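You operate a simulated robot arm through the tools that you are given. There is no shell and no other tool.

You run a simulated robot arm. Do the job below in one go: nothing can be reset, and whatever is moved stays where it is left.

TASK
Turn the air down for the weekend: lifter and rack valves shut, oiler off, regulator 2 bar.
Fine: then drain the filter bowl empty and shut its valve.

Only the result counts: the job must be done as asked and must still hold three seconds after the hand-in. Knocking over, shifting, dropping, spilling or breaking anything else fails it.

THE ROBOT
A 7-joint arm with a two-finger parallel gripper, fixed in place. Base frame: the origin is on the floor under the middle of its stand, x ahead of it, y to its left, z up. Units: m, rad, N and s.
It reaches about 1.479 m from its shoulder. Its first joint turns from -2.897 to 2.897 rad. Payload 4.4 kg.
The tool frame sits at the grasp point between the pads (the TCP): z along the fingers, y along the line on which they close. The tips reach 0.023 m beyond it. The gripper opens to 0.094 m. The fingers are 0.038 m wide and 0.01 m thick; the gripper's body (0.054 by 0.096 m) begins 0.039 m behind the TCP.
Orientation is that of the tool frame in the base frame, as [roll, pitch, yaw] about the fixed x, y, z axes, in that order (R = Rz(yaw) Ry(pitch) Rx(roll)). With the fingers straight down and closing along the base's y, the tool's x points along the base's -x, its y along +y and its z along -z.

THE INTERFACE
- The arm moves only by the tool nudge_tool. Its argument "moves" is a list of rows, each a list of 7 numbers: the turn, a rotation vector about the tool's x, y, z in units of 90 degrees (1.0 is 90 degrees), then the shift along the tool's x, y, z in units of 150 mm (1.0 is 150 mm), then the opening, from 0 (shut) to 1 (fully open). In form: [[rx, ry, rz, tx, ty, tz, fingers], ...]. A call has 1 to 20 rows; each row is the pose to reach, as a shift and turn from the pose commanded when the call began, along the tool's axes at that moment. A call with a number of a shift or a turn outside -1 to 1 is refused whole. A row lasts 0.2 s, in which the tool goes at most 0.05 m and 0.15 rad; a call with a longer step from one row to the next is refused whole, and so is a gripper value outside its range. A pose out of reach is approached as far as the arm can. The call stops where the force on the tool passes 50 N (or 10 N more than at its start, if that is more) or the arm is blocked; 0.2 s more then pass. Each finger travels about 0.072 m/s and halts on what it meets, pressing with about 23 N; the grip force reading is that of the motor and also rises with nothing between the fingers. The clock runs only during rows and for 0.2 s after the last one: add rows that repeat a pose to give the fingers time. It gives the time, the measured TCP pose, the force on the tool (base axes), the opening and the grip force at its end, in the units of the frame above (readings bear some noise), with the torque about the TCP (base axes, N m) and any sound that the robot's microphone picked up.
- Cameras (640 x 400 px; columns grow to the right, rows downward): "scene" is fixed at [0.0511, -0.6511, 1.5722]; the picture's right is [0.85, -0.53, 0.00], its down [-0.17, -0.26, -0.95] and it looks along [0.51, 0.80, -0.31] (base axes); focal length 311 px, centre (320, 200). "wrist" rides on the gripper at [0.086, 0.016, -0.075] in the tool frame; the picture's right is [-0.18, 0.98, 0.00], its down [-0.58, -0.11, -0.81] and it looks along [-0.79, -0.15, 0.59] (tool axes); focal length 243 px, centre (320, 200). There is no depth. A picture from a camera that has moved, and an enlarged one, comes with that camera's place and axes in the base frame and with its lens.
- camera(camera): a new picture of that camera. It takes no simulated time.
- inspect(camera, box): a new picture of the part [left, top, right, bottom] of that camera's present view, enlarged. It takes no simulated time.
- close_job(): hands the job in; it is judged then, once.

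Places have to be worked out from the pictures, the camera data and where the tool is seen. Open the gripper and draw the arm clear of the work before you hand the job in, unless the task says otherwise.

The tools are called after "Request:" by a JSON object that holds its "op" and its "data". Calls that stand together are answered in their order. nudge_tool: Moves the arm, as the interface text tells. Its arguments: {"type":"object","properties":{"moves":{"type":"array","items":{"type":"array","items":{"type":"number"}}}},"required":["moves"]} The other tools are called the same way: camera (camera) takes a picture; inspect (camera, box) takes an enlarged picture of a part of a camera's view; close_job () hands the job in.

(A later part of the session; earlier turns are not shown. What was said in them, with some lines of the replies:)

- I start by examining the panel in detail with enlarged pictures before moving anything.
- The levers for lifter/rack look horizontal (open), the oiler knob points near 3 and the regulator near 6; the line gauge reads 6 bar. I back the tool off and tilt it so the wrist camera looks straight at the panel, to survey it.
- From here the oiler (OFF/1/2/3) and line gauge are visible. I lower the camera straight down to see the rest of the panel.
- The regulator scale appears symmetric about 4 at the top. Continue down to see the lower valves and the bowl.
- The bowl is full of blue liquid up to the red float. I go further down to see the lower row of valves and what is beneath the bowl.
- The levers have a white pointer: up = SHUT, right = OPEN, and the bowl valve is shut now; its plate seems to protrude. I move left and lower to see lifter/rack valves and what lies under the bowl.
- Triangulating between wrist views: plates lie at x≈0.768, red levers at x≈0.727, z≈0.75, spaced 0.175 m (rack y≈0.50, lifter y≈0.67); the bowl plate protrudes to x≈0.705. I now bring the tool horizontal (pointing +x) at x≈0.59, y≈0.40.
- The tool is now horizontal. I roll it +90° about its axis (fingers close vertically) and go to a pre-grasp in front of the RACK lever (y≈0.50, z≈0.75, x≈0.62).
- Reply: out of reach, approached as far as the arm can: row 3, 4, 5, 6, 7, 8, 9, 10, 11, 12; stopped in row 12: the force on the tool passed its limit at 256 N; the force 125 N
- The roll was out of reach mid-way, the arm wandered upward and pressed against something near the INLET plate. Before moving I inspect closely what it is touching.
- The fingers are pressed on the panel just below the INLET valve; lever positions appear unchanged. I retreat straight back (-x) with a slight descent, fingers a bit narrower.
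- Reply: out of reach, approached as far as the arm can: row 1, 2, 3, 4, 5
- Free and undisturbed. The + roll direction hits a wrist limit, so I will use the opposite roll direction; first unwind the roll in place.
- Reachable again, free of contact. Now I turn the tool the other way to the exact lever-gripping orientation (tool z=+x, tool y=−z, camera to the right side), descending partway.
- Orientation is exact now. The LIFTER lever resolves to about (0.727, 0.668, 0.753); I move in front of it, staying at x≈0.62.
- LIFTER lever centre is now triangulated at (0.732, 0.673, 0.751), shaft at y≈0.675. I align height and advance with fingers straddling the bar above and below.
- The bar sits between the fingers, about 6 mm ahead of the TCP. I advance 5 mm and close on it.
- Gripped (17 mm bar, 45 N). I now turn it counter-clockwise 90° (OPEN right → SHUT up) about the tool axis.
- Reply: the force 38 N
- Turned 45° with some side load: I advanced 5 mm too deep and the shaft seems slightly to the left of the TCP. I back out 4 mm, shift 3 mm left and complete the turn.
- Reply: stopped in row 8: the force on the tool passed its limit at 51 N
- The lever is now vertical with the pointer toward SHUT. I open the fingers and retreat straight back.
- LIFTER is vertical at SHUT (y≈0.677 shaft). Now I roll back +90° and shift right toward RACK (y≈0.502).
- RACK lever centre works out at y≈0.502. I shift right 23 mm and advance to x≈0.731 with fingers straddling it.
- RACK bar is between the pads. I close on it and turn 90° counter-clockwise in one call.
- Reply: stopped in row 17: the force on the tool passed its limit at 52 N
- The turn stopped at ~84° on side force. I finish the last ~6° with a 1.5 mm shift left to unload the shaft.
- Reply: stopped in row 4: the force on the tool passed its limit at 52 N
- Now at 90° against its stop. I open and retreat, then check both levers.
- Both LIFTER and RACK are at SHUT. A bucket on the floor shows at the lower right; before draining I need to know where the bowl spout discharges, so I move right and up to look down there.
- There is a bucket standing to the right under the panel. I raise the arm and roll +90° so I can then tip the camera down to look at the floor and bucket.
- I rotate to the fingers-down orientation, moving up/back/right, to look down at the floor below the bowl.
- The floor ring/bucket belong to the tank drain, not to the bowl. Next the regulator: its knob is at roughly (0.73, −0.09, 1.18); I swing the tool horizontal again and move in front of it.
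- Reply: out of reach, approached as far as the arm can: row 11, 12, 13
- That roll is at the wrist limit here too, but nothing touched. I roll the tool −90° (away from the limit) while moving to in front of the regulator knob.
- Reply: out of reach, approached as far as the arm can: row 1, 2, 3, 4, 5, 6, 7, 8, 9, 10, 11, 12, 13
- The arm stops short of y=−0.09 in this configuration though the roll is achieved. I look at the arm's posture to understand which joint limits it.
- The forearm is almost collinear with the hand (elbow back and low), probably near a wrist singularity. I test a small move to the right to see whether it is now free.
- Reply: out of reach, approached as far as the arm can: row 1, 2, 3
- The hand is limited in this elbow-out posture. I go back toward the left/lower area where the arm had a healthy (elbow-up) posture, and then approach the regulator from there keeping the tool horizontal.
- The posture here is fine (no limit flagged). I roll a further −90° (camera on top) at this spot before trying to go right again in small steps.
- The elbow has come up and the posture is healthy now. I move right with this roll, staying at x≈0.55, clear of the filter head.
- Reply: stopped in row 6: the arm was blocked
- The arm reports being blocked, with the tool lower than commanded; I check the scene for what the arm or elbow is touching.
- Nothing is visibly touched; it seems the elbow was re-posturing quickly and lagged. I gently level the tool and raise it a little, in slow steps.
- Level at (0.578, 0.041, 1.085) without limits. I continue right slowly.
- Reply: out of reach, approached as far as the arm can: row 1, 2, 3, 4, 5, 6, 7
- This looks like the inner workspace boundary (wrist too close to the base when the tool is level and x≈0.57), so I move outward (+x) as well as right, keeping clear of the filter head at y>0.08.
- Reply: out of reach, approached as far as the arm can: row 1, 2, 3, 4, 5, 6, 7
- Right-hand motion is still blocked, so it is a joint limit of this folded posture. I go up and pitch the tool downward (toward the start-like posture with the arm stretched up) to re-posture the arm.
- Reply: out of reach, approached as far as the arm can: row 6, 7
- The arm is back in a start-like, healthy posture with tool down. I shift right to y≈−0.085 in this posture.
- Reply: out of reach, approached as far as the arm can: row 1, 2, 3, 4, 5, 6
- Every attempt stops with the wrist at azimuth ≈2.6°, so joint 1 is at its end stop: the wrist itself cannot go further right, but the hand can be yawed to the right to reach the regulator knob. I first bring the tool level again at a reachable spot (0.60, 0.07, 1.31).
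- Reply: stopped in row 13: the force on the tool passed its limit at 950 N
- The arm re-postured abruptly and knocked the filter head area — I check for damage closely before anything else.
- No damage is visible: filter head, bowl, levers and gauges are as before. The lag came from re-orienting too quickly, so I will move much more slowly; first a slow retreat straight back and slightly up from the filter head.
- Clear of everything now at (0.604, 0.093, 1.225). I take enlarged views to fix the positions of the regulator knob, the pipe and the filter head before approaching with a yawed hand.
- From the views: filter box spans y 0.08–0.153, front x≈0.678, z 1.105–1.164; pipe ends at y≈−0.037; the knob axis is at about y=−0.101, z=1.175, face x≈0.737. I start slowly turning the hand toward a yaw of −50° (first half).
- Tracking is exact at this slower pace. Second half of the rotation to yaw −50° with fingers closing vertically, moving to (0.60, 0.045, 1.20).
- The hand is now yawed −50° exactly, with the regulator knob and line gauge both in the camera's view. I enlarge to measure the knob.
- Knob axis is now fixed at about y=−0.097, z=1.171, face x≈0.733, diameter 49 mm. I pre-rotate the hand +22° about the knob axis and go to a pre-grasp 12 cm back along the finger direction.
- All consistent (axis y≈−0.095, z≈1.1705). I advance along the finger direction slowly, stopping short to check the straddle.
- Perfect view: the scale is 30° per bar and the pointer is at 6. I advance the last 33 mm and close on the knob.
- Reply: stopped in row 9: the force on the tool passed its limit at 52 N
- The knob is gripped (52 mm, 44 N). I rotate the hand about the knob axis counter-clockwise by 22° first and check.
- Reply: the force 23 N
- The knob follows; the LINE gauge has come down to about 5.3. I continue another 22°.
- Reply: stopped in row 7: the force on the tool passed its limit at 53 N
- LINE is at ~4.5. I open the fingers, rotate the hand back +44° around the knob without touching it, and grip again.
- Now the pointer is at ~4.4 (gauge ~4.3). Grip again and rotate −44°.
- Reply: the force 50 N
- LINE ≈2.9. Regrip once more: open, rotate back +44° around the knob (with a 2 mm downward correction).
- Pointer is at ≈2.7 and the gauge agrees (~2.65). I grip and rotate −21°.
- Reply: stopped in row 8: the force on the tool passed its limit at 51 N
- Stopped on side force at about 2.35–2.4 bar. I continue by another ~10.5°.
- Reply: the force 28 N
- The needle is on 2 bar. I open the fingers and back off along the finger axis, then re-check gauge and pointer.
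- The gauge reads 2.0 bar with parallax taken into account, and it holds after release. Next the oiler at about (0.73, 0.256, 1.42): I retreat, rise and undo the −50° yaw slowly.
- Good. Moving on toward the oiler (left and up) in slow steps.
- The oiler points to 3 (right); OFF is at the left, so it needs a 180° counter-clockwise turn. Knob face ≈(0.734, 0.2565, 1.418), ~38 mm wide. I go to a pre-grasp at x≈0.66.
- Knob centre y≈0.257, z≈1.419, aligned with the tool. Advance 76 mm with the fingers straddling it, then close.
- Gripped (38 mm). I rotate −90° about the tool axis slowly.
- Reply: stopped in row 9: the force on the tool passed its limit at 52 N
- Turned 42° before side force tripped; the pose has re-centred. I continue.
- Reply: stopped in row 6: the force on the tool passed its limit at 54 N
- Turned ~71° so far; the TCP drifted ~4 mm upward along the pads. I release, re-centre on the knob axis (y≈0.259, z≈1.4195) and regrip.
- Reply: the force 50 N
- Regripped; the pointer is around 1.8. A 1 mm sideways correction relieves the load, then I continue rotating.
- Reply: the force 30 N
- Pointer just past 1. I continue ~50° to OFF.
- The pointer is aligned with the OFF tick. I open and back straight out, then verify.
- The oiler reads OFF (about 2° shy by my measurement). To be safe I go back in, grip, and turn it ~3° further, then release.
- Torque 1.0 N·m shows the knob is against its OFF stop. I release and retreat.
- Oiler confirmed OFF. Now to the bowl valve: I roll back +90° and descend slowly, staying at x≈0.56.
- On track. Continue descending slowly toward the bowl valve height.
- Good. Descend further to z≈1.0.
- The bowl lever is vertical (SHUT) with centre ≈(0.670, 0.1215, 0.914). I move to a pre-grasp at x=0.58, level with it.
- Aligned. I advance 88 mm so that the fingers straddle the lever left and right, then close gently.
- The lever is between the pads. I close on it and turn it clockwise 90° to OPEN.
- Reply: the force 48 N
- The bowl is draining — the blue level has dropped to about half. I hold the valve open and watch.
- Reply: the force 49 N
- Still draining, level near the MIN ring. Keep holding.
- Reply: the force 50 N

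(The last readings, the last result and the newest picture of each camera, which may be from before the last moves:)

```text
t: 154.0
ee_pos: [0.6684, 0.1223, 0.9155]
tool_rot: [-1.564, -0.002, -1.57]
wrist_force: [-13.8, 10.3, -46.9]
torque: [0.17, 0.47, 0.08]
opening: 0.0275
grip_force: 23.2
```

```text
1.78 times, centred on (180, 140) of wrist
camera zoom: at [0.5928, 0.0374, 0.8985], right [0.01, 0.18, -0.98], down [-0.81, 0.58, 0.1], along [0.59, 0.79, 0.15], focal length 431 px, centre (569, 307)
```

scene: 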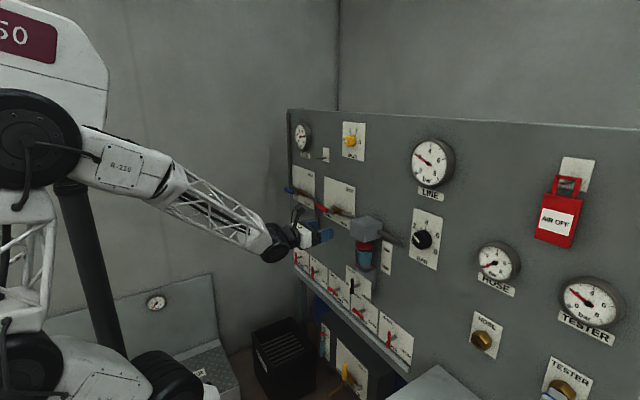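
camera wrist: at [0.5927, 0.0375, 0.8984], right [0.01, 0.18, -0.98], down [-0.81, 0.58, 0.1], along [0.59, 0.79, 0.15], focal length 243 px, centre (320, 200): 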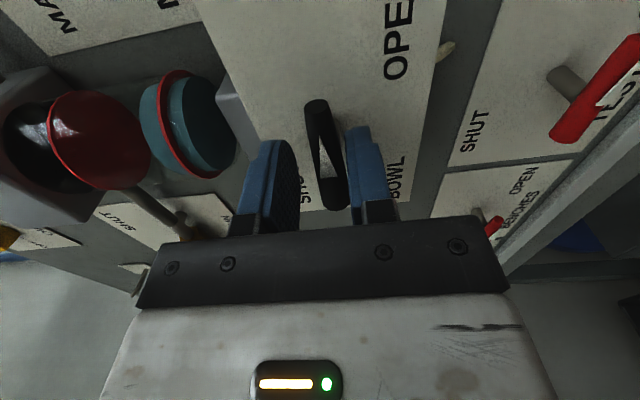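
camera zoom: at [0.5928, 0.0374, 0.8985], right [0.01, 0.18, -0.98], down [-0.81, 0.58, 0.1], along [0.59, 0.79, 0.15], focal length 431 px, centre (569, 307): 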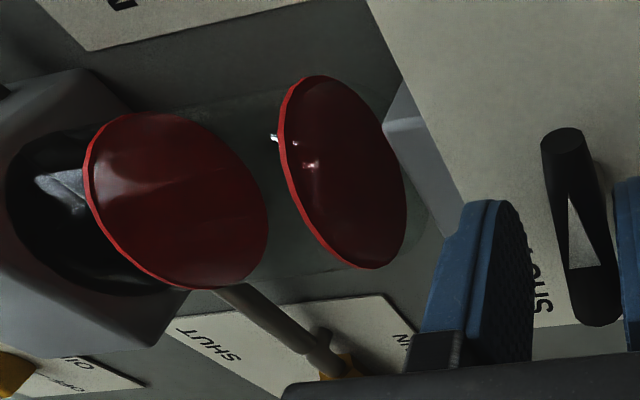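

No blue remains visible. I hold one more second to be sure it's empty, then inspect again.

Request:
{"op": "nudge_tool", "data": {"moves": [[0, 0, 0, 0, 0, 0, 0], [0, 0, 0, 0, 0, 0, 0], [0, 0, 0, 0, 0, 0, 0], [0, 0, 0, 0, 0, 0, 0], [0, 0, 0, 0, 0, 0, 0], [0, 0, 0, 0, 0, 0, 0]]}}

Request:
{"op": "inspect", "data": {"camera": "scene", "box": [350, 230, 398, 290]}}

Request:
{"op": "inspect", "data": {"camera": "wrist", "box": [240, 40, 480, 240]}}

Request:
{"op": "inspect", "data": {"camera": "scene", "box": [400, 130, 464, 200]}}

```text
t: 155.4
ee_pos: [0.669, 0.1223, 0.9147]
tool_rot: [-1.565, -0.001, -1.572]
wrist_force: [-10.3, 12.8, -45.7]
torque: [0.19, 0.39, 0.05]
opening: 0.0273
grip_force: 22.6
```

```text
6.67 times, centred on (374, 260) of scene
camera zoom: at [0.0511, -0.6511, 1.5722], right [0.85, -0.53, 0.0], down [-0.17, -0.26, -0.95], along [0.51, 0.8, -0.31], focal length 2072 px, centre (-40, -200)
```

zoom: 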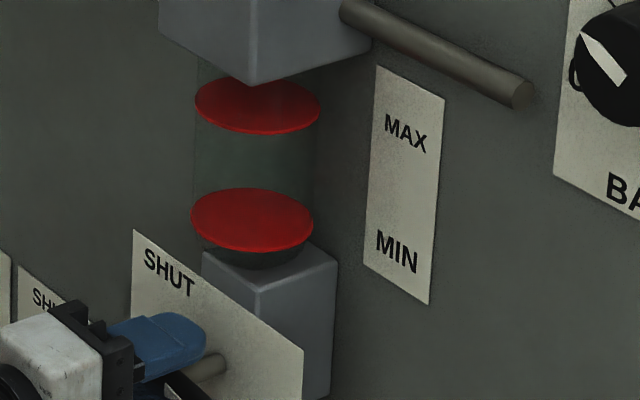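

```text
2.00 times, centred on (360, 140) of wrist
camera zoom: at [0.5928, 0.0374, 0.8985], right [0.01, 0.18, -0.98], down [-0.81, 0.58, 0.1], along [0.59, 0.79, 0.15], focal length 485 px, centre (240, 320)
```

zoom: 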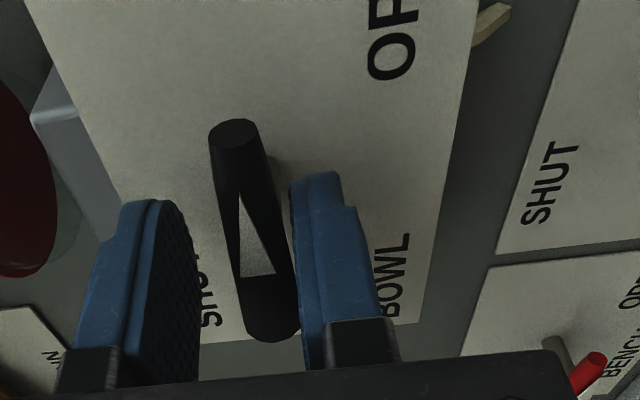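

```text
5.71 times, centred on (432, 165) of scene
camera zoom: at [0.0511, -0.6511, 1.5722], right [0.85, -0.53, 0.0], down [-0.17, -0.26, -0.95], along [0.51, 0.8, -0.31], focal length 1776 px, centre (-320, 400)
```

zoom: 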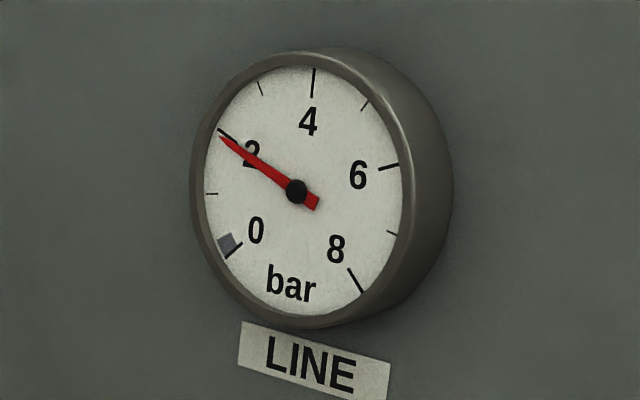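

The bowl is empty and LINE holds 2 bar. The bar sits ~5 mm below the TCP (only the lower pad touches), so I open, shift 5 mm down and regrip before turning it back.

Request:
{"op": "nudge_tool", "data": {"moves": [[0, 0, 0, 0, 0, 0, 0.4], [0, 0, 0, 0, 0, 0, 0.5], [0, 0, 0, 0, 0.017, 0, 0.5], [0, 0, 0, 0, 0.033, 0, 0.5], [0, 0, 0, 0, 0.033, 0, 0.5], [0, 0, 0, 0, 0.033, 0, 0.3], [0, 0, 0, 0, 0.033, 0, 0.1], [0, 0, 0, 0, 0.033, 0, 0], [0, 0, 0, 0, 0.033, 0, 0]]}}

Request:
{"op": "inspect", "data": {"camera": "wrist", "box": [240, 40, 480, 240]}}

Request:
{"op": "inspect", "data": {"camera": "scene", "box": [300, 200, 420, 310]}}

```text
t: 157.4
ee_pos: [0.6678, 0.1232, 0.9097]
tool_rot: [-1.564, -0.002, -1.571]
wrist_force: [7.7, 0.3, -16.7]
torque: [0.04, 0.12, 0.15]
opening: 0.0168
grip_force: 44.6
```

```text
2.00 times, centred on (360, 140) of wrist
camera zoom: at [0.5926, 0.0375, 0.8932], right [0.01, 0.18, -0.98], down [-0.81, 0.58, 0.1], along [0.59, 0.79, 0.15], focal length 485 px, centre (240, 320)
```

zoom: 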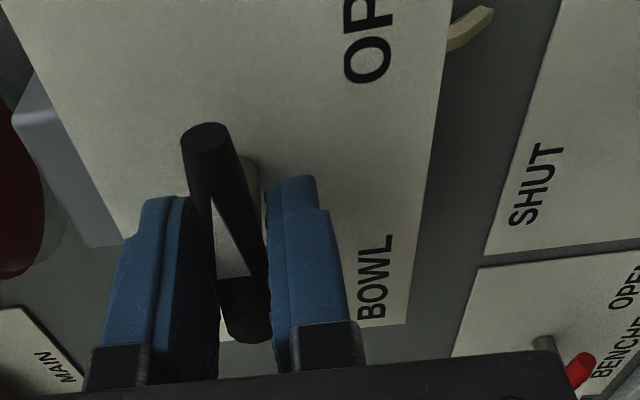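

```text
3.64 times, centred on (360, 255) of scene
camera zoom: at [0.0511, -0.6511, 1.5722], right [0.85, -0.53, 0.0], down [-0.17, -0.26, -0.95], along [0.51, 0.8, -0.31], focal length 1130 px, centre (174, 0)
```

zoom: 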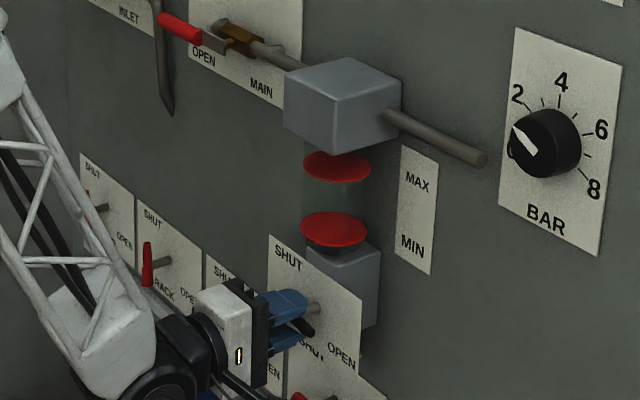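

Properly gripped (17 mm). Now turn it −90° back to SHUT.

Request:
{"op": "nudge_tool", "data": {"moves": [[0, 0, -0.08, 0, 0, 0, 0], [0, 0, -0.16, 0, 0, 0, 0], [0, 0, -0.24, 0, 0, 0, 0], [0, 0, -0.32, 0, 0, 0, 0], [0, 0, -0.4, 0, 0, 0, 0], [0, 0, -0.48, 0, 0, 0, 0], [0, 0, -0.56, 0, 0, 0, 0], [0, 0, -0.64, 0, 0, 0, 0], [0, 0, -0.72, 0, 0, 0, 0], [0, 0, -0.8, 0, 0, 0, 0], [0, 0, -0.88, 0, 0, 0, 0], [0, 0, -0.96, 0, 0, 0, 0], [0, 0, -1.0, 0, 0, 0, 0], [0, 0, -1.0, 0, 0, 0, 0]]}}

Request:
{"op": "camera", "data": {"camera": "wrist"}}

Request:
{"op": "inspect", "data": {"camera": "scene", "box": [300, 200, 420, 310]}}

```text
t: 158.7
ee_pos: [0.6671, 0.122, 0.9081]
tool_rot: [-1.565, -0.671, -1.572]
wrist_force: [12.6, 0.1, -5.4]
torque: [-0.01, 0.07, 0.09]
opening: 0.017
grip_force: 45.3
stopped in row 6: the force on the tool passed its limit at 51 N (the readings are from after the stop); the commanded pose is now the measured one
```

```text
taken
camera wrist: at [0.5923, 0.0455, 0.949], right [0.0, -0.47, -0.88], down [-0.81, 0.52, -0.28], along [0.59, 0.71, -0.37], focal length 243 px, centre (320, 200)
```

wrist: 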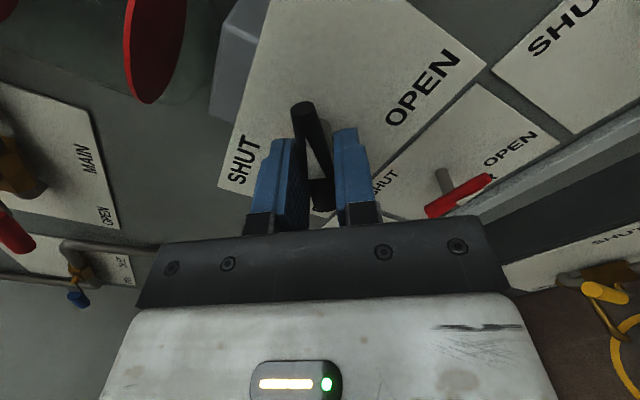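

```text
3.64 times, centred on (360, 255) of scene
camera zoom: at [0.0511, -0.6511, 1.5722], right [0.85, -0.53, 0.0], down [-0.17, -0.26, -0.95], along [0.51, 0.8, -0.31], focal length 1130 px, centre (174, 0)
```

zoom: 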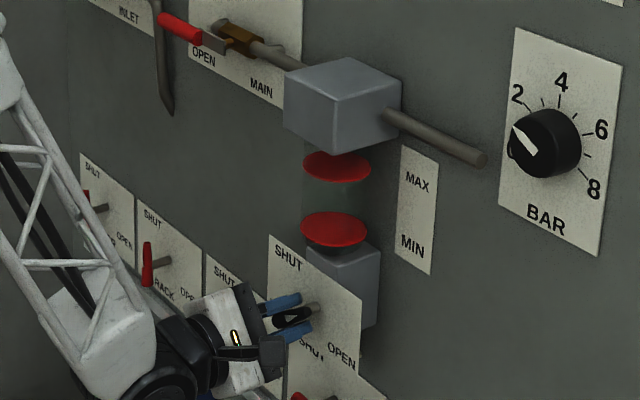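

Turned 38° so far before the side-force stop; pose re-centred. Continue the remaining ~52°.

Request:
{"op": "nudge_tool", "data": {"moves": [[0, 0, -0.07, 0, 0, 0, 0], [0, 0, -0.14, 0, 0, 0, 0], [0, 0, -0.21, 0, 0, 0, 0], [0, 0, -0.28, 0, 0, 0, 0], [0, 0, -0.35, 0, 0, 0, 0], [0, 0, -0.42, 0, 0, 0, 0], [0, 0, -0.49, 0, 0, 0, 0], [0, 0, -0.56, 0, 0, 0, 0], [0, 0, -0.573, 0, 0, 0, 0], [0, 0, -0.573, 0, 0, 0, 0]]}}

Request:
{"op": "camera", "data": {"camera": "wrist"}}

Request:
{"op": "inspect", "data": {"camera": "scene", "box": [300, 200, 420, 310]}}

```text
t: 159.9
ee_pos: [0.668, 0.1218, 0.908]
tool_rot: [-1.562, -1.229, -1.581]
wrist_force: [12.8, -9.9, -5.5]
torque: [0.03, 0.03, -0.05]
opening: 0.0169
grip_force: 44.4
stopped in row 6: the force on the tool passed its limit at 52 N (the readings are from after the stop); the commanded pose is now the measured one
```

```text
taken
camera wrist: at [0.5919, 0.0784, 0.9834], right [0.0, -0.87, -0.5], down [-0.8, 0.3, -0.51], along [0.59, 0.4, -0.7], focal length 243 px, centre (320, 200)
```

wrist: 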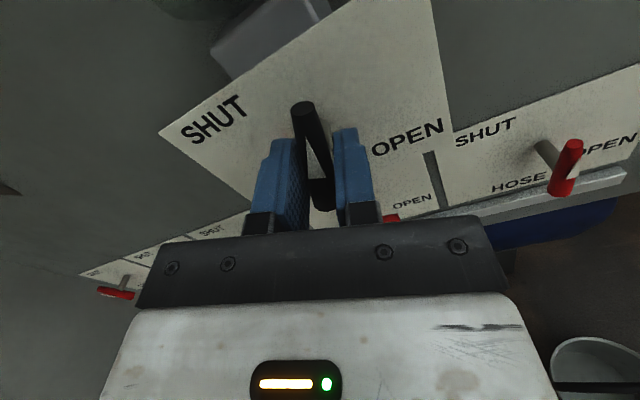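

```text
3.64 times, centred on (360, 255) of scene
camera zoom: at [0.0511, -0.6511, 1.5722], right [0.85, -0.53, 0.0], down [-0.17, -0.26, -0.95], along [0.51, 0.8, -0.31], focal length 1130 px, centre (174, 0)
```

zoom: 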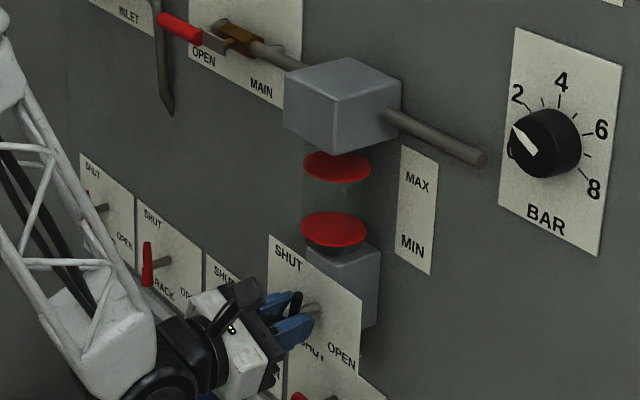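

Now at ~70°. Continue the last ~20°.

Request:
{"op": "nudge_tool", "data": {"moves": [[0, 0, -0.06, 0, 0, 0, 0], [0, 0, -0.12, 0, 0, 0, 0], [0, 0, -0.18, 0, 0, 0, 0], [0, 0, -0.225, 0, 0, 0, 0], [0, 0, -0.225, 0, 0, 0, 0]]}}

Request:
{"op": "camera", "data": {"camera": "wrist"}}

Request:
{"op": "inspect", "data": {"camera": "scene", "box": [300, 200, 420, 310]}}

```text
t: 161.0
ee_pos: [0.6672, 0.1194, 0.9083]
tool_rot: [1.356, -1.562, 1.78]
wrist_force: [9.2, -9.0, -2.9]
torque: [0.63, 0.4, -0.03]
opening: 0.0171
grip_force: 44.8
stopped in row 5: the force on the tool passed its limit at 51 N (the readings are from after the stop); the commanded pose is now the measured one
```

```text
taken
camera wrist: at [0.5916, 0.1066, 0.9939], right [0.0, -0.98, -0.17], down [-0.8, 0.11, -0.58], along [0.59, 0.14, -0.79], focal length 243 px, centre (320, 200)
```

wrist: 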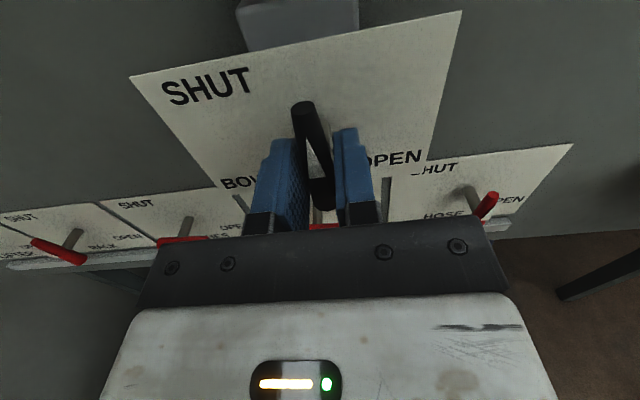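

```text
3.64 times, centred on (360, 255) of scene
camera zoom: at [0.0511, -0.6511, 1.5722], right [0.85, -0.53, 0.0], down [-0.17, -0.26, -0.95], along [0.51, 0.8, -0.31], focal length 1130 px, centre (174, 0)
```

zoom: 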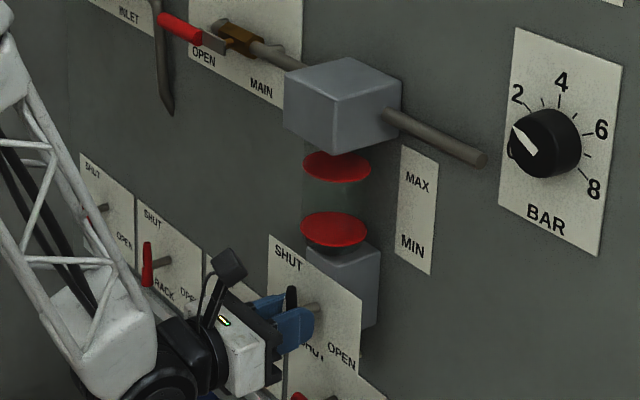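

The lever is vertical with 0.63 N·m against its stop: SHUT. I open and retreat straight back.

Request:
{"op": "nudge_tool", "data": {"moves": [[0, 0, 0, 0, 0, 0, 0.3], [0, 0, 0, 0, 0, 0, 0.6], [0, 0, 0, 0, 0, 0, 0.7], [0, 0, 0, 0, 0, -0.1, 0.7], [0, 0, 0, 0, 0, -0.2, 0.7], [0, 0, 0, 0, 0, -0.32, 0.7], [0, 0, 0, 0, 0, -0.44, 0.7], [0, 0, 0, 0, 0, -0.56, 0.7], [0, 0, 0, 0, 0, -0.68, 0.7], [0, 0, 0, 0, 0, -0.8, 0.7], [0, 0, 0, 0, 0, -0.8, 0.7]]}}

Request:
{"op": "camera", "data": {"camera": "wrist"}}

Request:
{"op": "inspect", "data": {"camera": "wrist", "box": [200, 0, 440, 150]}}

Request:
{"op": "inspect", "data": {"camera": "scene", "box": [280, 200, 440, 310]}}

```text
t: 163.4
ee_pos: [0.5477, 0.1208, 0.9071]
tool_rot: [1.365, -1.56, 1.774]
wrist_force: [-0.5, -0.6, -0.7]
torque: [0.02, 0.02, -0.01]
opening: 0.0659
grip_force: 0.1
```

```text
taken
camera wrist: at [0.4713, 0.1075, 0.9936], right [0.0, -0.98, -0.17], down [-0.8, 0.11, -0.58], along [0.59, 0.14, -0.79], focal length 243 px, centre (320, 200)
```

wrist: 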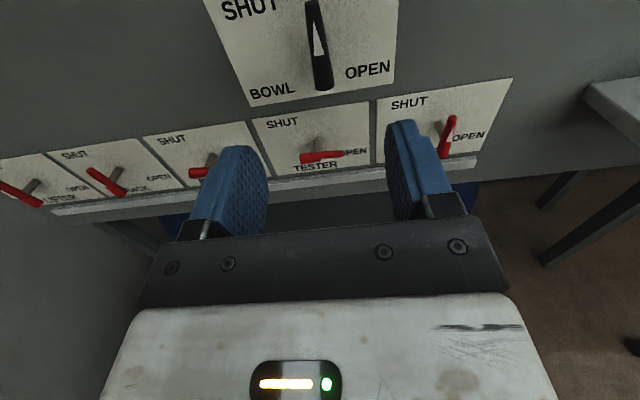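

```text
2.67 times, centred on (320, 75) of wrist
camera zoom: at [0.4713, 0.1075, 0.9936], right [0.0, -0.98, -0.17], down [-0.8, 0.11, -0.58], along [0.59, 0.14, -0.79], focal length 647 px, centre (320, 533)
```

zoom: 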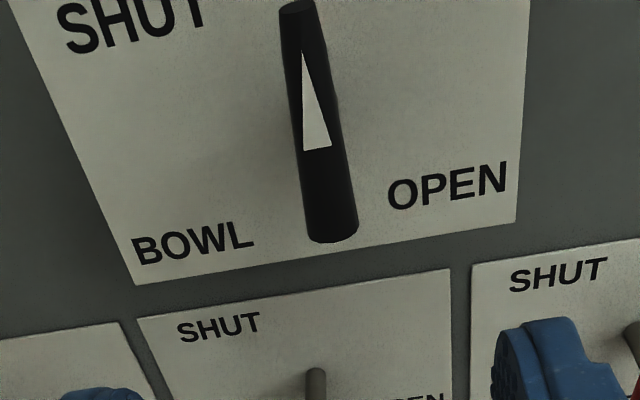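

```text
3.64 times, centred on (360, 255) of scene
camera zoom: at [0.0511, -0.6511, 1.5722], right [0.85, -0.53, 0.0], down [-0.17, -0.26, -0.95], along [0.51, 0.8, -0.31], focal length 1130 px, centre (174, 0)
```

zoom: 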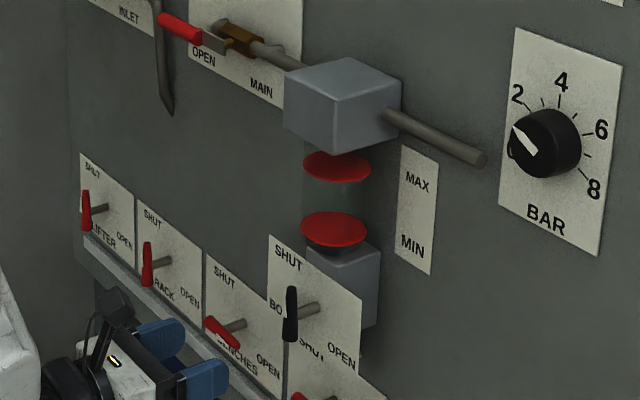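

Bowl valve is vertical/SHUT and the bowl is empty. My finer analysis puts the regulator at ≈1.9 bar, so I'll go back for a closer look and a possible small correction; first I rise slowly at x≈0.55.

Request:
{"op": "nudge_tool", "data": {"moves": [[0, 0, 0, 0.08, -0.01, 0, 0.9], [0, 0, 0, 0.16, -0.02, 0, 0.9], [0, 0, 0, 0.24, -0.03, 0, 0.9], [0, 0, 0, 0.32, -0.04, 0, 0.9], [0, 0, 0, 0.4, -0.05, 0, 0.9], [0, 0, 0, 0.48, -0.06, 0, 0.9], [0, 0, 0, 0.56, -0.07, 0, 0.9], [0, 0, 0, 0.64, -0.08, 0, 0.9], [0, 0, 0, 0.72, -0.09, 0, 0.9], [0, 0, 0, 0.8, -0.1, 0, 0.9], [0, 0, 0, 0.89, -0.11, 0, 0.9], [0, 0, 0, 0.98, -0.12, 0, 0.9], [0, 0, 0, 0.98, -0.12, 0, 0.9]]}}

Request:
{"op": "inspect", "data": {"camera": "scene", "box": [280, 150, 440, 250]}}

Request:
{"op": "camera", "data": {"camera": "scene"}}

```text
t: 166.2
ee_pos: [0.5474, 0.1406, 1.0546]
tool_rot: [1.356, -1.56, 1.781]
wrist_force: [-0.8, -0.2, 0.2]
torque: [0.01, 0.0, -0.03]
opening: 0.0845
grip_force: 0.0
```

```text
4.00 times, centred on (360, 200) of scene
camera zoom: at [0.0511, -0.6511, 1.5722], right [0.85, -0.53, 0.0], down [-0.17, -0.26, -0.95], along [0.51, 0.8, -0.31], focal length 1243 px, centre (160, 200)
```

zoom: 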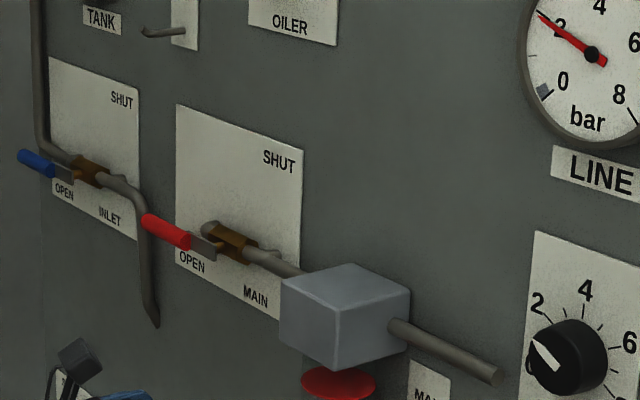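

```text
taken
```

scene: 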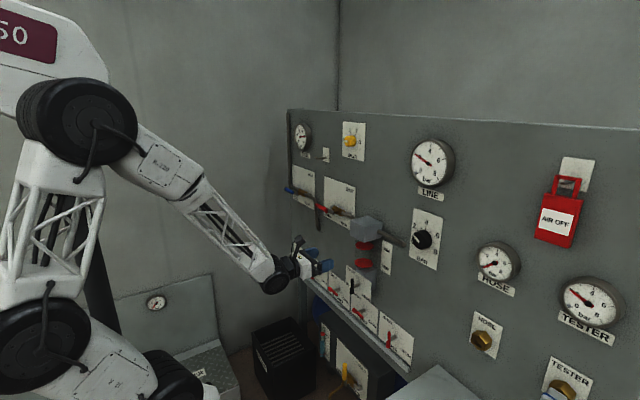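

INLET and MAIN are untouched (open). I rise on while turning the hand halfway toward the −50° yaw pose.

Request:
{"op": "nudge_tool", "data": {"moves": [[0, 0, 0, 0.08, 0.01, 0, 0.9], [-0.0136, 0.0136, 0.0291, 0.15, 0.02, 0, 0.9], [-0.0271, 0.0271, 0.0582, 0.22, 0.03, 0, 0.9], [-0.0407, 0.0407, 0.0872, 0.28, 0.045, 0, 0.9], [-0.0542, 0.0542, 0.1163, 0.34, 0.06, 0, 0.9], [-0.0678, 0.0678, 0.1454, 0.4, 0.075, 0, 0.9], [-0.0813, 0.0813, 0.1745, 0.46, 0.09, 0, 0.9], [-0.0949, 0.0949, 0.2035, 0.52, 0.1, 0, 0.9], [-0.1085, 0.1085, 0.2326, 0.58, 0.11, 0, 0.9], [-0.122, 0.122, 0.2617, 0.63, 0.12, 0, 0.9], [-0.1356, 0.1356, 0.2908, 0.68, 0.13, 0, 0.9], [-0.1491, 0.1491, 0.3198, 0.73, 0.14, 0, 0.9], [-0.1627, 0.1627, 0.3489, 0.78, 0.15, 0, 0.9], [-0.1762, 0.1762, 0.378, 0.82, 0.16, 0, 0.9], [-0.1898, 0.1898, 0.4071, 0.86, 0.17, 0, 0.9], [-0.2033, 0.2033, 0.4361, 0.9, 0.185, 0, 0.9], [-0.2169, 0.2169, 0.4652, 0.935, 0.2, 0, 0.9], [-0.2169, 0.2169, 0.4652, 0.935, 0.2, 0, 0.9]]}}

Request:
{"op": "camera", "data": {"camera": "scene"}}

```text
t: 170.0
ee_pos: [0.5473, 0.1121, 1.1952]
tool_rot: [-1.303, -0.774, -2.198]
wrist_force: [0.5, 0.3, 0.4]
torque: [-0.02, -0.01, 0.01]
opening: 0.0846
grip_force: 0.1
```

```text
taken
```

scene: 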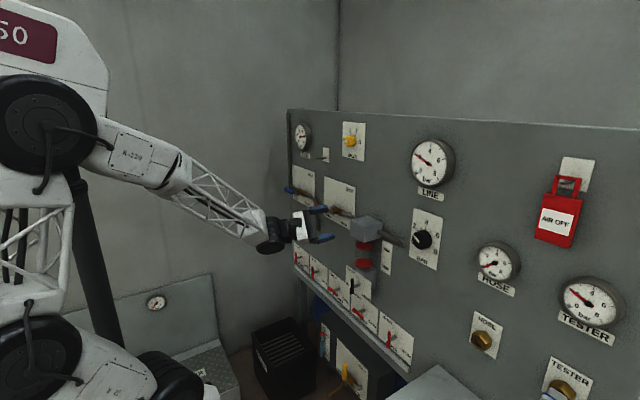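

Tracking exactly. Second half of the rotation to the yaw −50° pose in front of the regulator.

Request:
{"op": "nudge_tool", "data": {"moves": [[-0.013, 0.0126, 0.0275, 0.008, 0.013, 0.03, 0.9], [-0.0261, 0.0251, 0.0551, 0.016, 0.027, 0.059, 0.9], [-0.0391, 0.0377, 0.0826, 0.024, 0.04, 0.089, 0.9], [-0.0521, 0.0503, 0.1102, 0.032, 0.054, 0.119, 0.9], [-0.0652, 0.0628, 0.1377, 0.039, 0.067, 0.149, 0.9], [-0.0782, 0.0754, 0.1653, 0.047, 0.08, 0.178, 0.9], [-0.0912, 0.088, 0.1928, 0.055, 0.094, 0.208, 0.9], [-0.1043, 0.1005, 0.2204, 0.063, 0.107, 0.238, 0.9], [-0.1173, 0.1131, 0.2479, 0.071, 0.121, 0.267, 0.9], [-0.1304, 0.1256, 0.2755, 0.079, 0.134, 0.297, 0.9], [-0.1434, 0.1382, 0.303, 0.087, 0.148, 0.327, 0.9], [-0.1564, 0.1508, 0.3306, 0.095, 0.161, 0.356, 0.9], [-0.1695, 0.1633, 0.3581, 0.102, 0.174, 0.386, 0.9], [-0.1825, 0.1759, 0.3857, 0.11, 0.188, 0.416, 0.9], [-0.1955, 0.1885, 0.4132, 0.118, 0.201, 0.446, 0.9], [-0.2086, 0.201, 0.4408, 0.126, 0.215, 0.475, 0.9], [-0.2216, 0.2136, 0.4683, 0.134, 0.228, 0.505, 0.9], [-0.2216, 0.2136, 0.4683, 0.134, 0.228, 0.505, 0.9]]}}

Request:
{"op": "camera", "data": {"camera": "wrist"}}

Request:
{"op": "inspect", "data": {"camera": "wrist", "box": [260, 0, 460, 125]}}

Request:
{"op": "inspect", "data": {"camera": "wrist", "box": [90, 0, 250, 140]}}

```text
t: 173.8
ee_pos: [0.599, 0.0448, 1.1996]
tool_rot: [-1.572, -0.002, -2.444]
wrist_force: [0.5, 0.3, -0.5]
torque: [0.0, -0.04, 0.02]
opening: 0.0847
grip_force: 0.0
```

```text
taken
camera wrist: at [0.4839, 0.0478, 1.1835], right [0.14, 0.12, -0.98], down [-0.07, 0.99, 0.11], along [0.99, 0.05, 0.15], focal length 243 px, centre (320, 200)
```

wrist: 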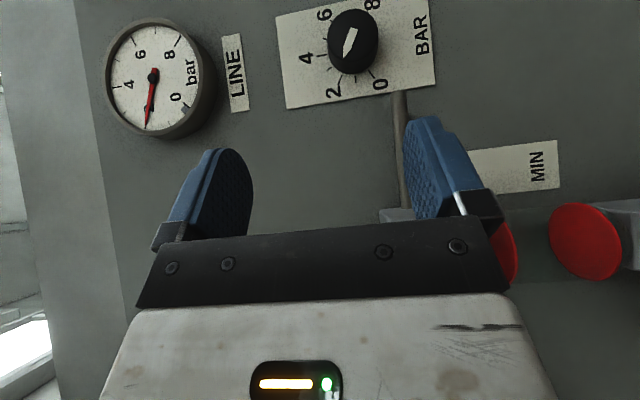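

```text
3.20 times, centred on (360, 62) of wrist
camera zoom: at [0.4839, 0.0478, 1.1835], right [0.14, 0.12, -0.98], down [-0.07, 0.99, 0.11], along [0.99, 0.05, 0.15], focal length 776 px, centre (192, 640)
```

zoom: 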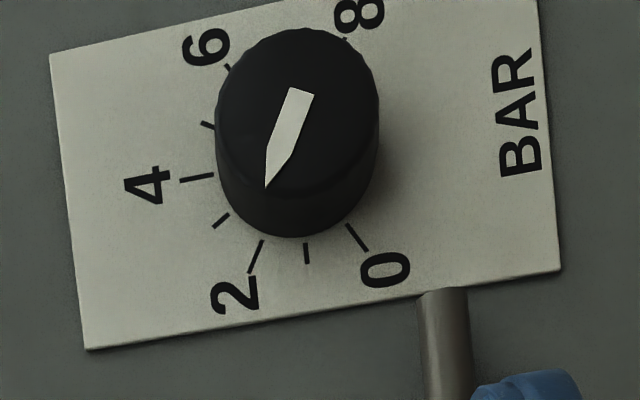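

```text
2.86 times, centred on (170, 70) of wrist
camera zoom: at [0.4839, 0.0478, 1.1835], right [0.14, 0.12, -0.98], down [-0.07, 0.99, 0.11], along [0.99, 0.05, 0.15], focal length 693 px, centre (749, 571)
```

zoom: 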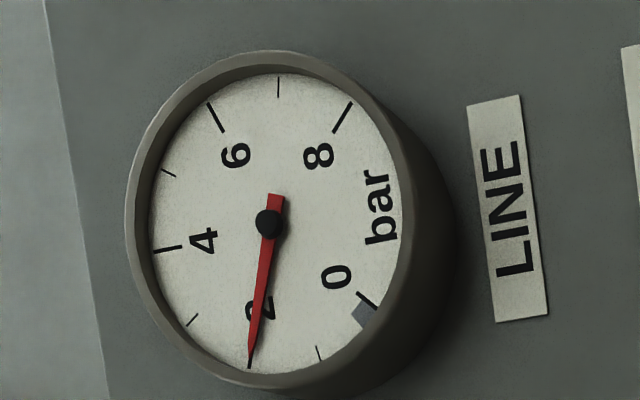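

From the identical viewpoint as before, the pointer works out at ≈1.93–2.0 bar and the needle lies on the 2 tick, so I leave the regulator as it is. I now draw the arm back, away from the panel.

Request:
{"op": "nudge_tool", "data": {"moves": [[0, 0, 0, 0, -0.02, -0.1, 1], [0, 0, 0, 0, -0.05, -0.2, 1], [0, 0, 0, 0, -0.1, -0.3, 1], [0, 0, 0, 0, -0.15, -0.4, 1], [0, 0, 0, 0, -0.2, -0.5, 1], [0, 0, 0, 0, -0.25, -0.6, 1], [0, 0, 0, 0, -0.3, -0.7, 1], [0, 0, 0, 0, -0.35, -0.8, 1], [0, 0, 0, 0, -0.4, -0.9, 1], [0, 0, 0, 0, -0.45, -1.0, 1], [0, 0, 0, 0, -0.45, -1.0, 1]]}}

Request:
{"op": "camera", "data": {"camera": "scene"}}

Request:
{"op": "camera", "data": {"camera": "wrist"}}

```text
t: 176.2
ee_pos: [0.5038, 0.1603, 1.2668]
tool_rot: [-1.571, -0.003, -2.445]
wrist_force: [0.2, 0.6, -0.4]
torque: [-0.01, 0.01, -0.01]
opening: 0.0937
grip_force: 0.1
```

```text
taken
```

scene: 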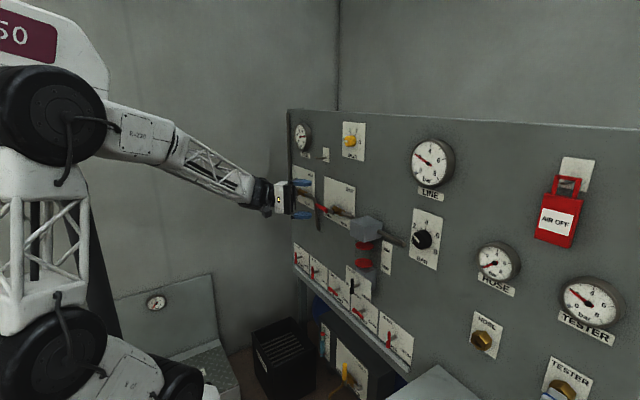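

```text
taken
camera wrist: at [0.3877, 0.1635, 1.2508], right [0.14, 0.12, -0.98], down [-0.07, 0.99, 0.11], along [0.99, 0.06, 0.15], focal length 243 px, centre (320, 200)
```

wrist: 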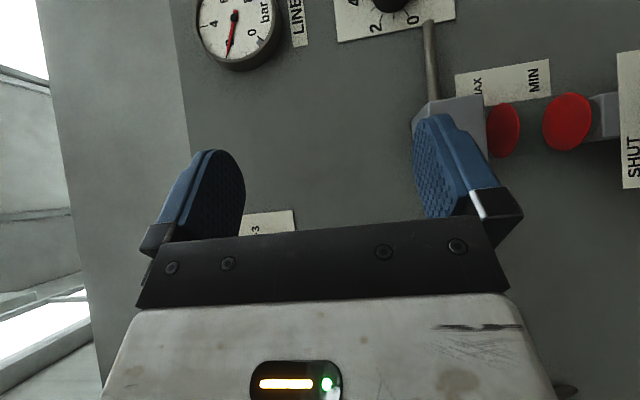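

The arm is well clear. A last enlarged check of all controls from the scene camera before handing in.

Request:
{"op": "inspect", "data": {"camera": "scene", "box": [280, 230, 440, 340]}}

Request:
{"op": "inspect", "data": {"camera": "scene", "box": [280, 100, 480, 240]}}

Request:
{"op": "inspect", "data": {"camera": "scene", "box": [280, 290, 456, 400]}}

Request:
{"op": "inspect", "data": {"camera": "scene", "box": [400, 130, 464, 200]}}

Request:
{"op": "inspect", "data": {"camera": "scene", "box": [440, 140, 640, 400]}}

```text
3.64 times, centred on (360, 285) of scene
camera zoom: at [0.0511, -0.6511, 1.5722], right [0.85, -0.53, 0.0], down [-0.17, -0.26, -0.95], along [0.51, 0.8, -0.31], focal length 1130 px, centre (174, -109)
```

zoom: 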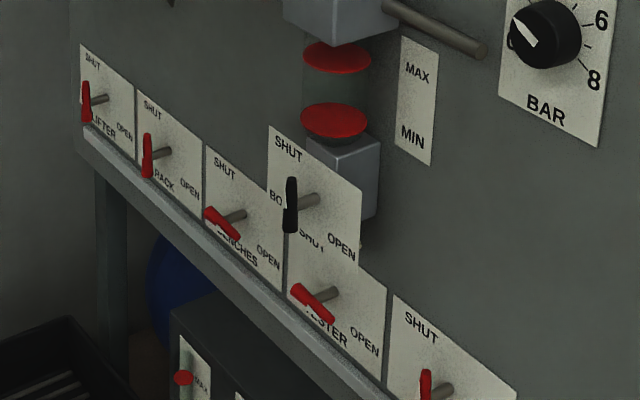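

```text
2.86 times, centred on (380, 170) of scene
camera zoom: at [0.0511, -0.6511, 1.5722], right [0.85, -0.53, 0.0], down [-0.17, -0.26, -0.95], along [0.51, 0.8, -0.31], focal length 888 px, centre (149, 286)
```

zoom: 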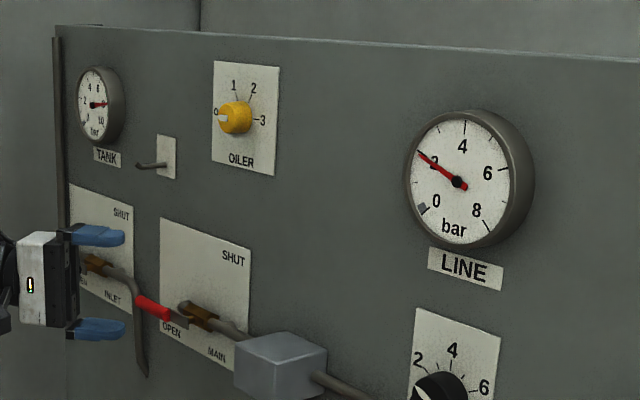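

```text
3.64 times, centred on (368, 345) of scene
camera zoom: at [0.0511, -0.6511, 1.5722], right [0.85, -0.53, 0.0], down [-0.17, -0.26, -0.95], along [0.51, 0.8, -0.31], focal length 1130 px, centre (146, -327)
```

zoom: 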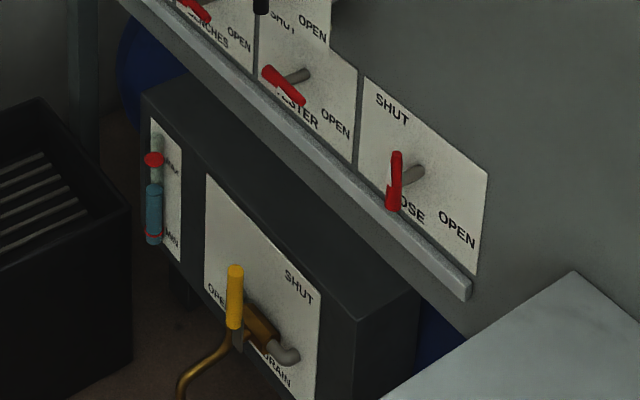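

```text
5.71 times, centred on (432, 165) of scene
camera zoom: at [0.0511, -0.6511, 1.5722], right [0.85, -0.53, 0.0], down [-0.17, -0.26, -0.95], along [0.51, 0.8, -0.31], focal length 1776 px, centre (-320, 400)
```

zoom: 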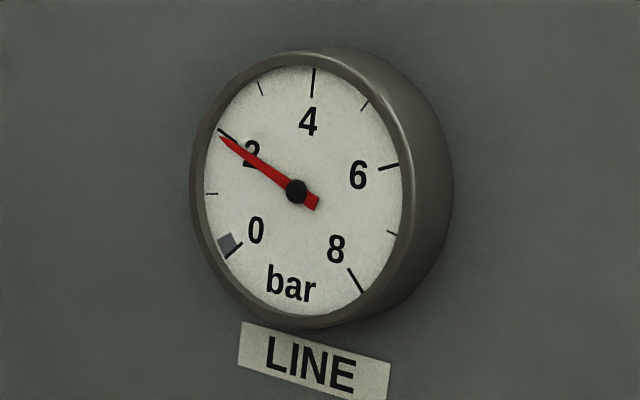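

```text
1.54 times, centred on (540, 270) of scene
camera zoom: at [0.0511, -0.6511, 1.5722], right [0.85, -0.53, 0.0], down [-0.17, -0.26, -0.95], along [0.51, 0.8, -0.31], focal length 478 px, centre (-18, 92)
```

zoom: 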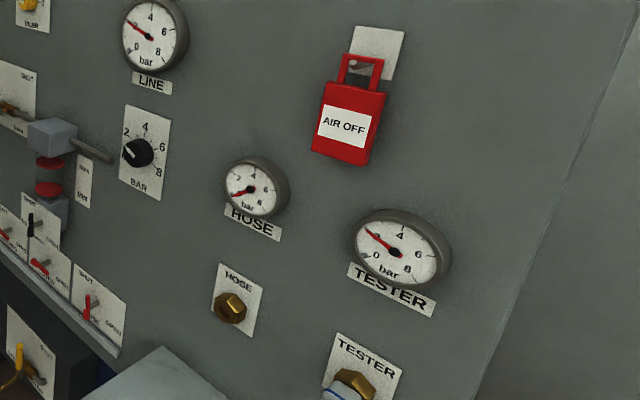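

I'm handing in now. LIFTER and RACK are at SHUT, the oiler is OFF and LINE holds at about 2 bar. The bowl is empty with its valve SHUT, the other controls look unchanged, the gripper is open and the arm is clear.

Request:
{"op": "close_job", "data": {}}

```text
The job is handed in.
```

The job is handed in; I haven't seen how it was judged.

| Asked for | State at hand-in |
|---|---|
| Lifter valve | Shut |
| Rack valve | Shut |
| Oiler | Off, turned against its stop |
| Regulator | About 2 bar on the LINE gauge; the knob pointer measured about 1.93 |
| Filter bowl | Drained, no liquid visible |
| Bowl valve | Shut, turned against its stop |

- **Hard contacts:** The arm hit the panel twice. The first was about 256 N just below the INLET valve. The second was about 950 N on the filter head, while it was changing posture too quickly. Close-up views afterwards showed no damage and no lever moved, and I slowed the larger moves after that.
- **Regulator reach:** Joint 1 stopped short of the regulator. I gripped the knob with the hand angled to the right and turned it in several short steps. I left it at about 1.93 rather than risk making it worse with another grip.
- **Bowl drain:** The bowl drained through its own spout next to the panel. I did not use or move the bucket, which stands by the tank drain.

In the last pictures the other valves, the tank drain and the AIR OFF tag looked unchanged. INLET was partly hidden by the gripper by then, but it was still open when last seen. The gripper is open and the arm is clear of the panel.
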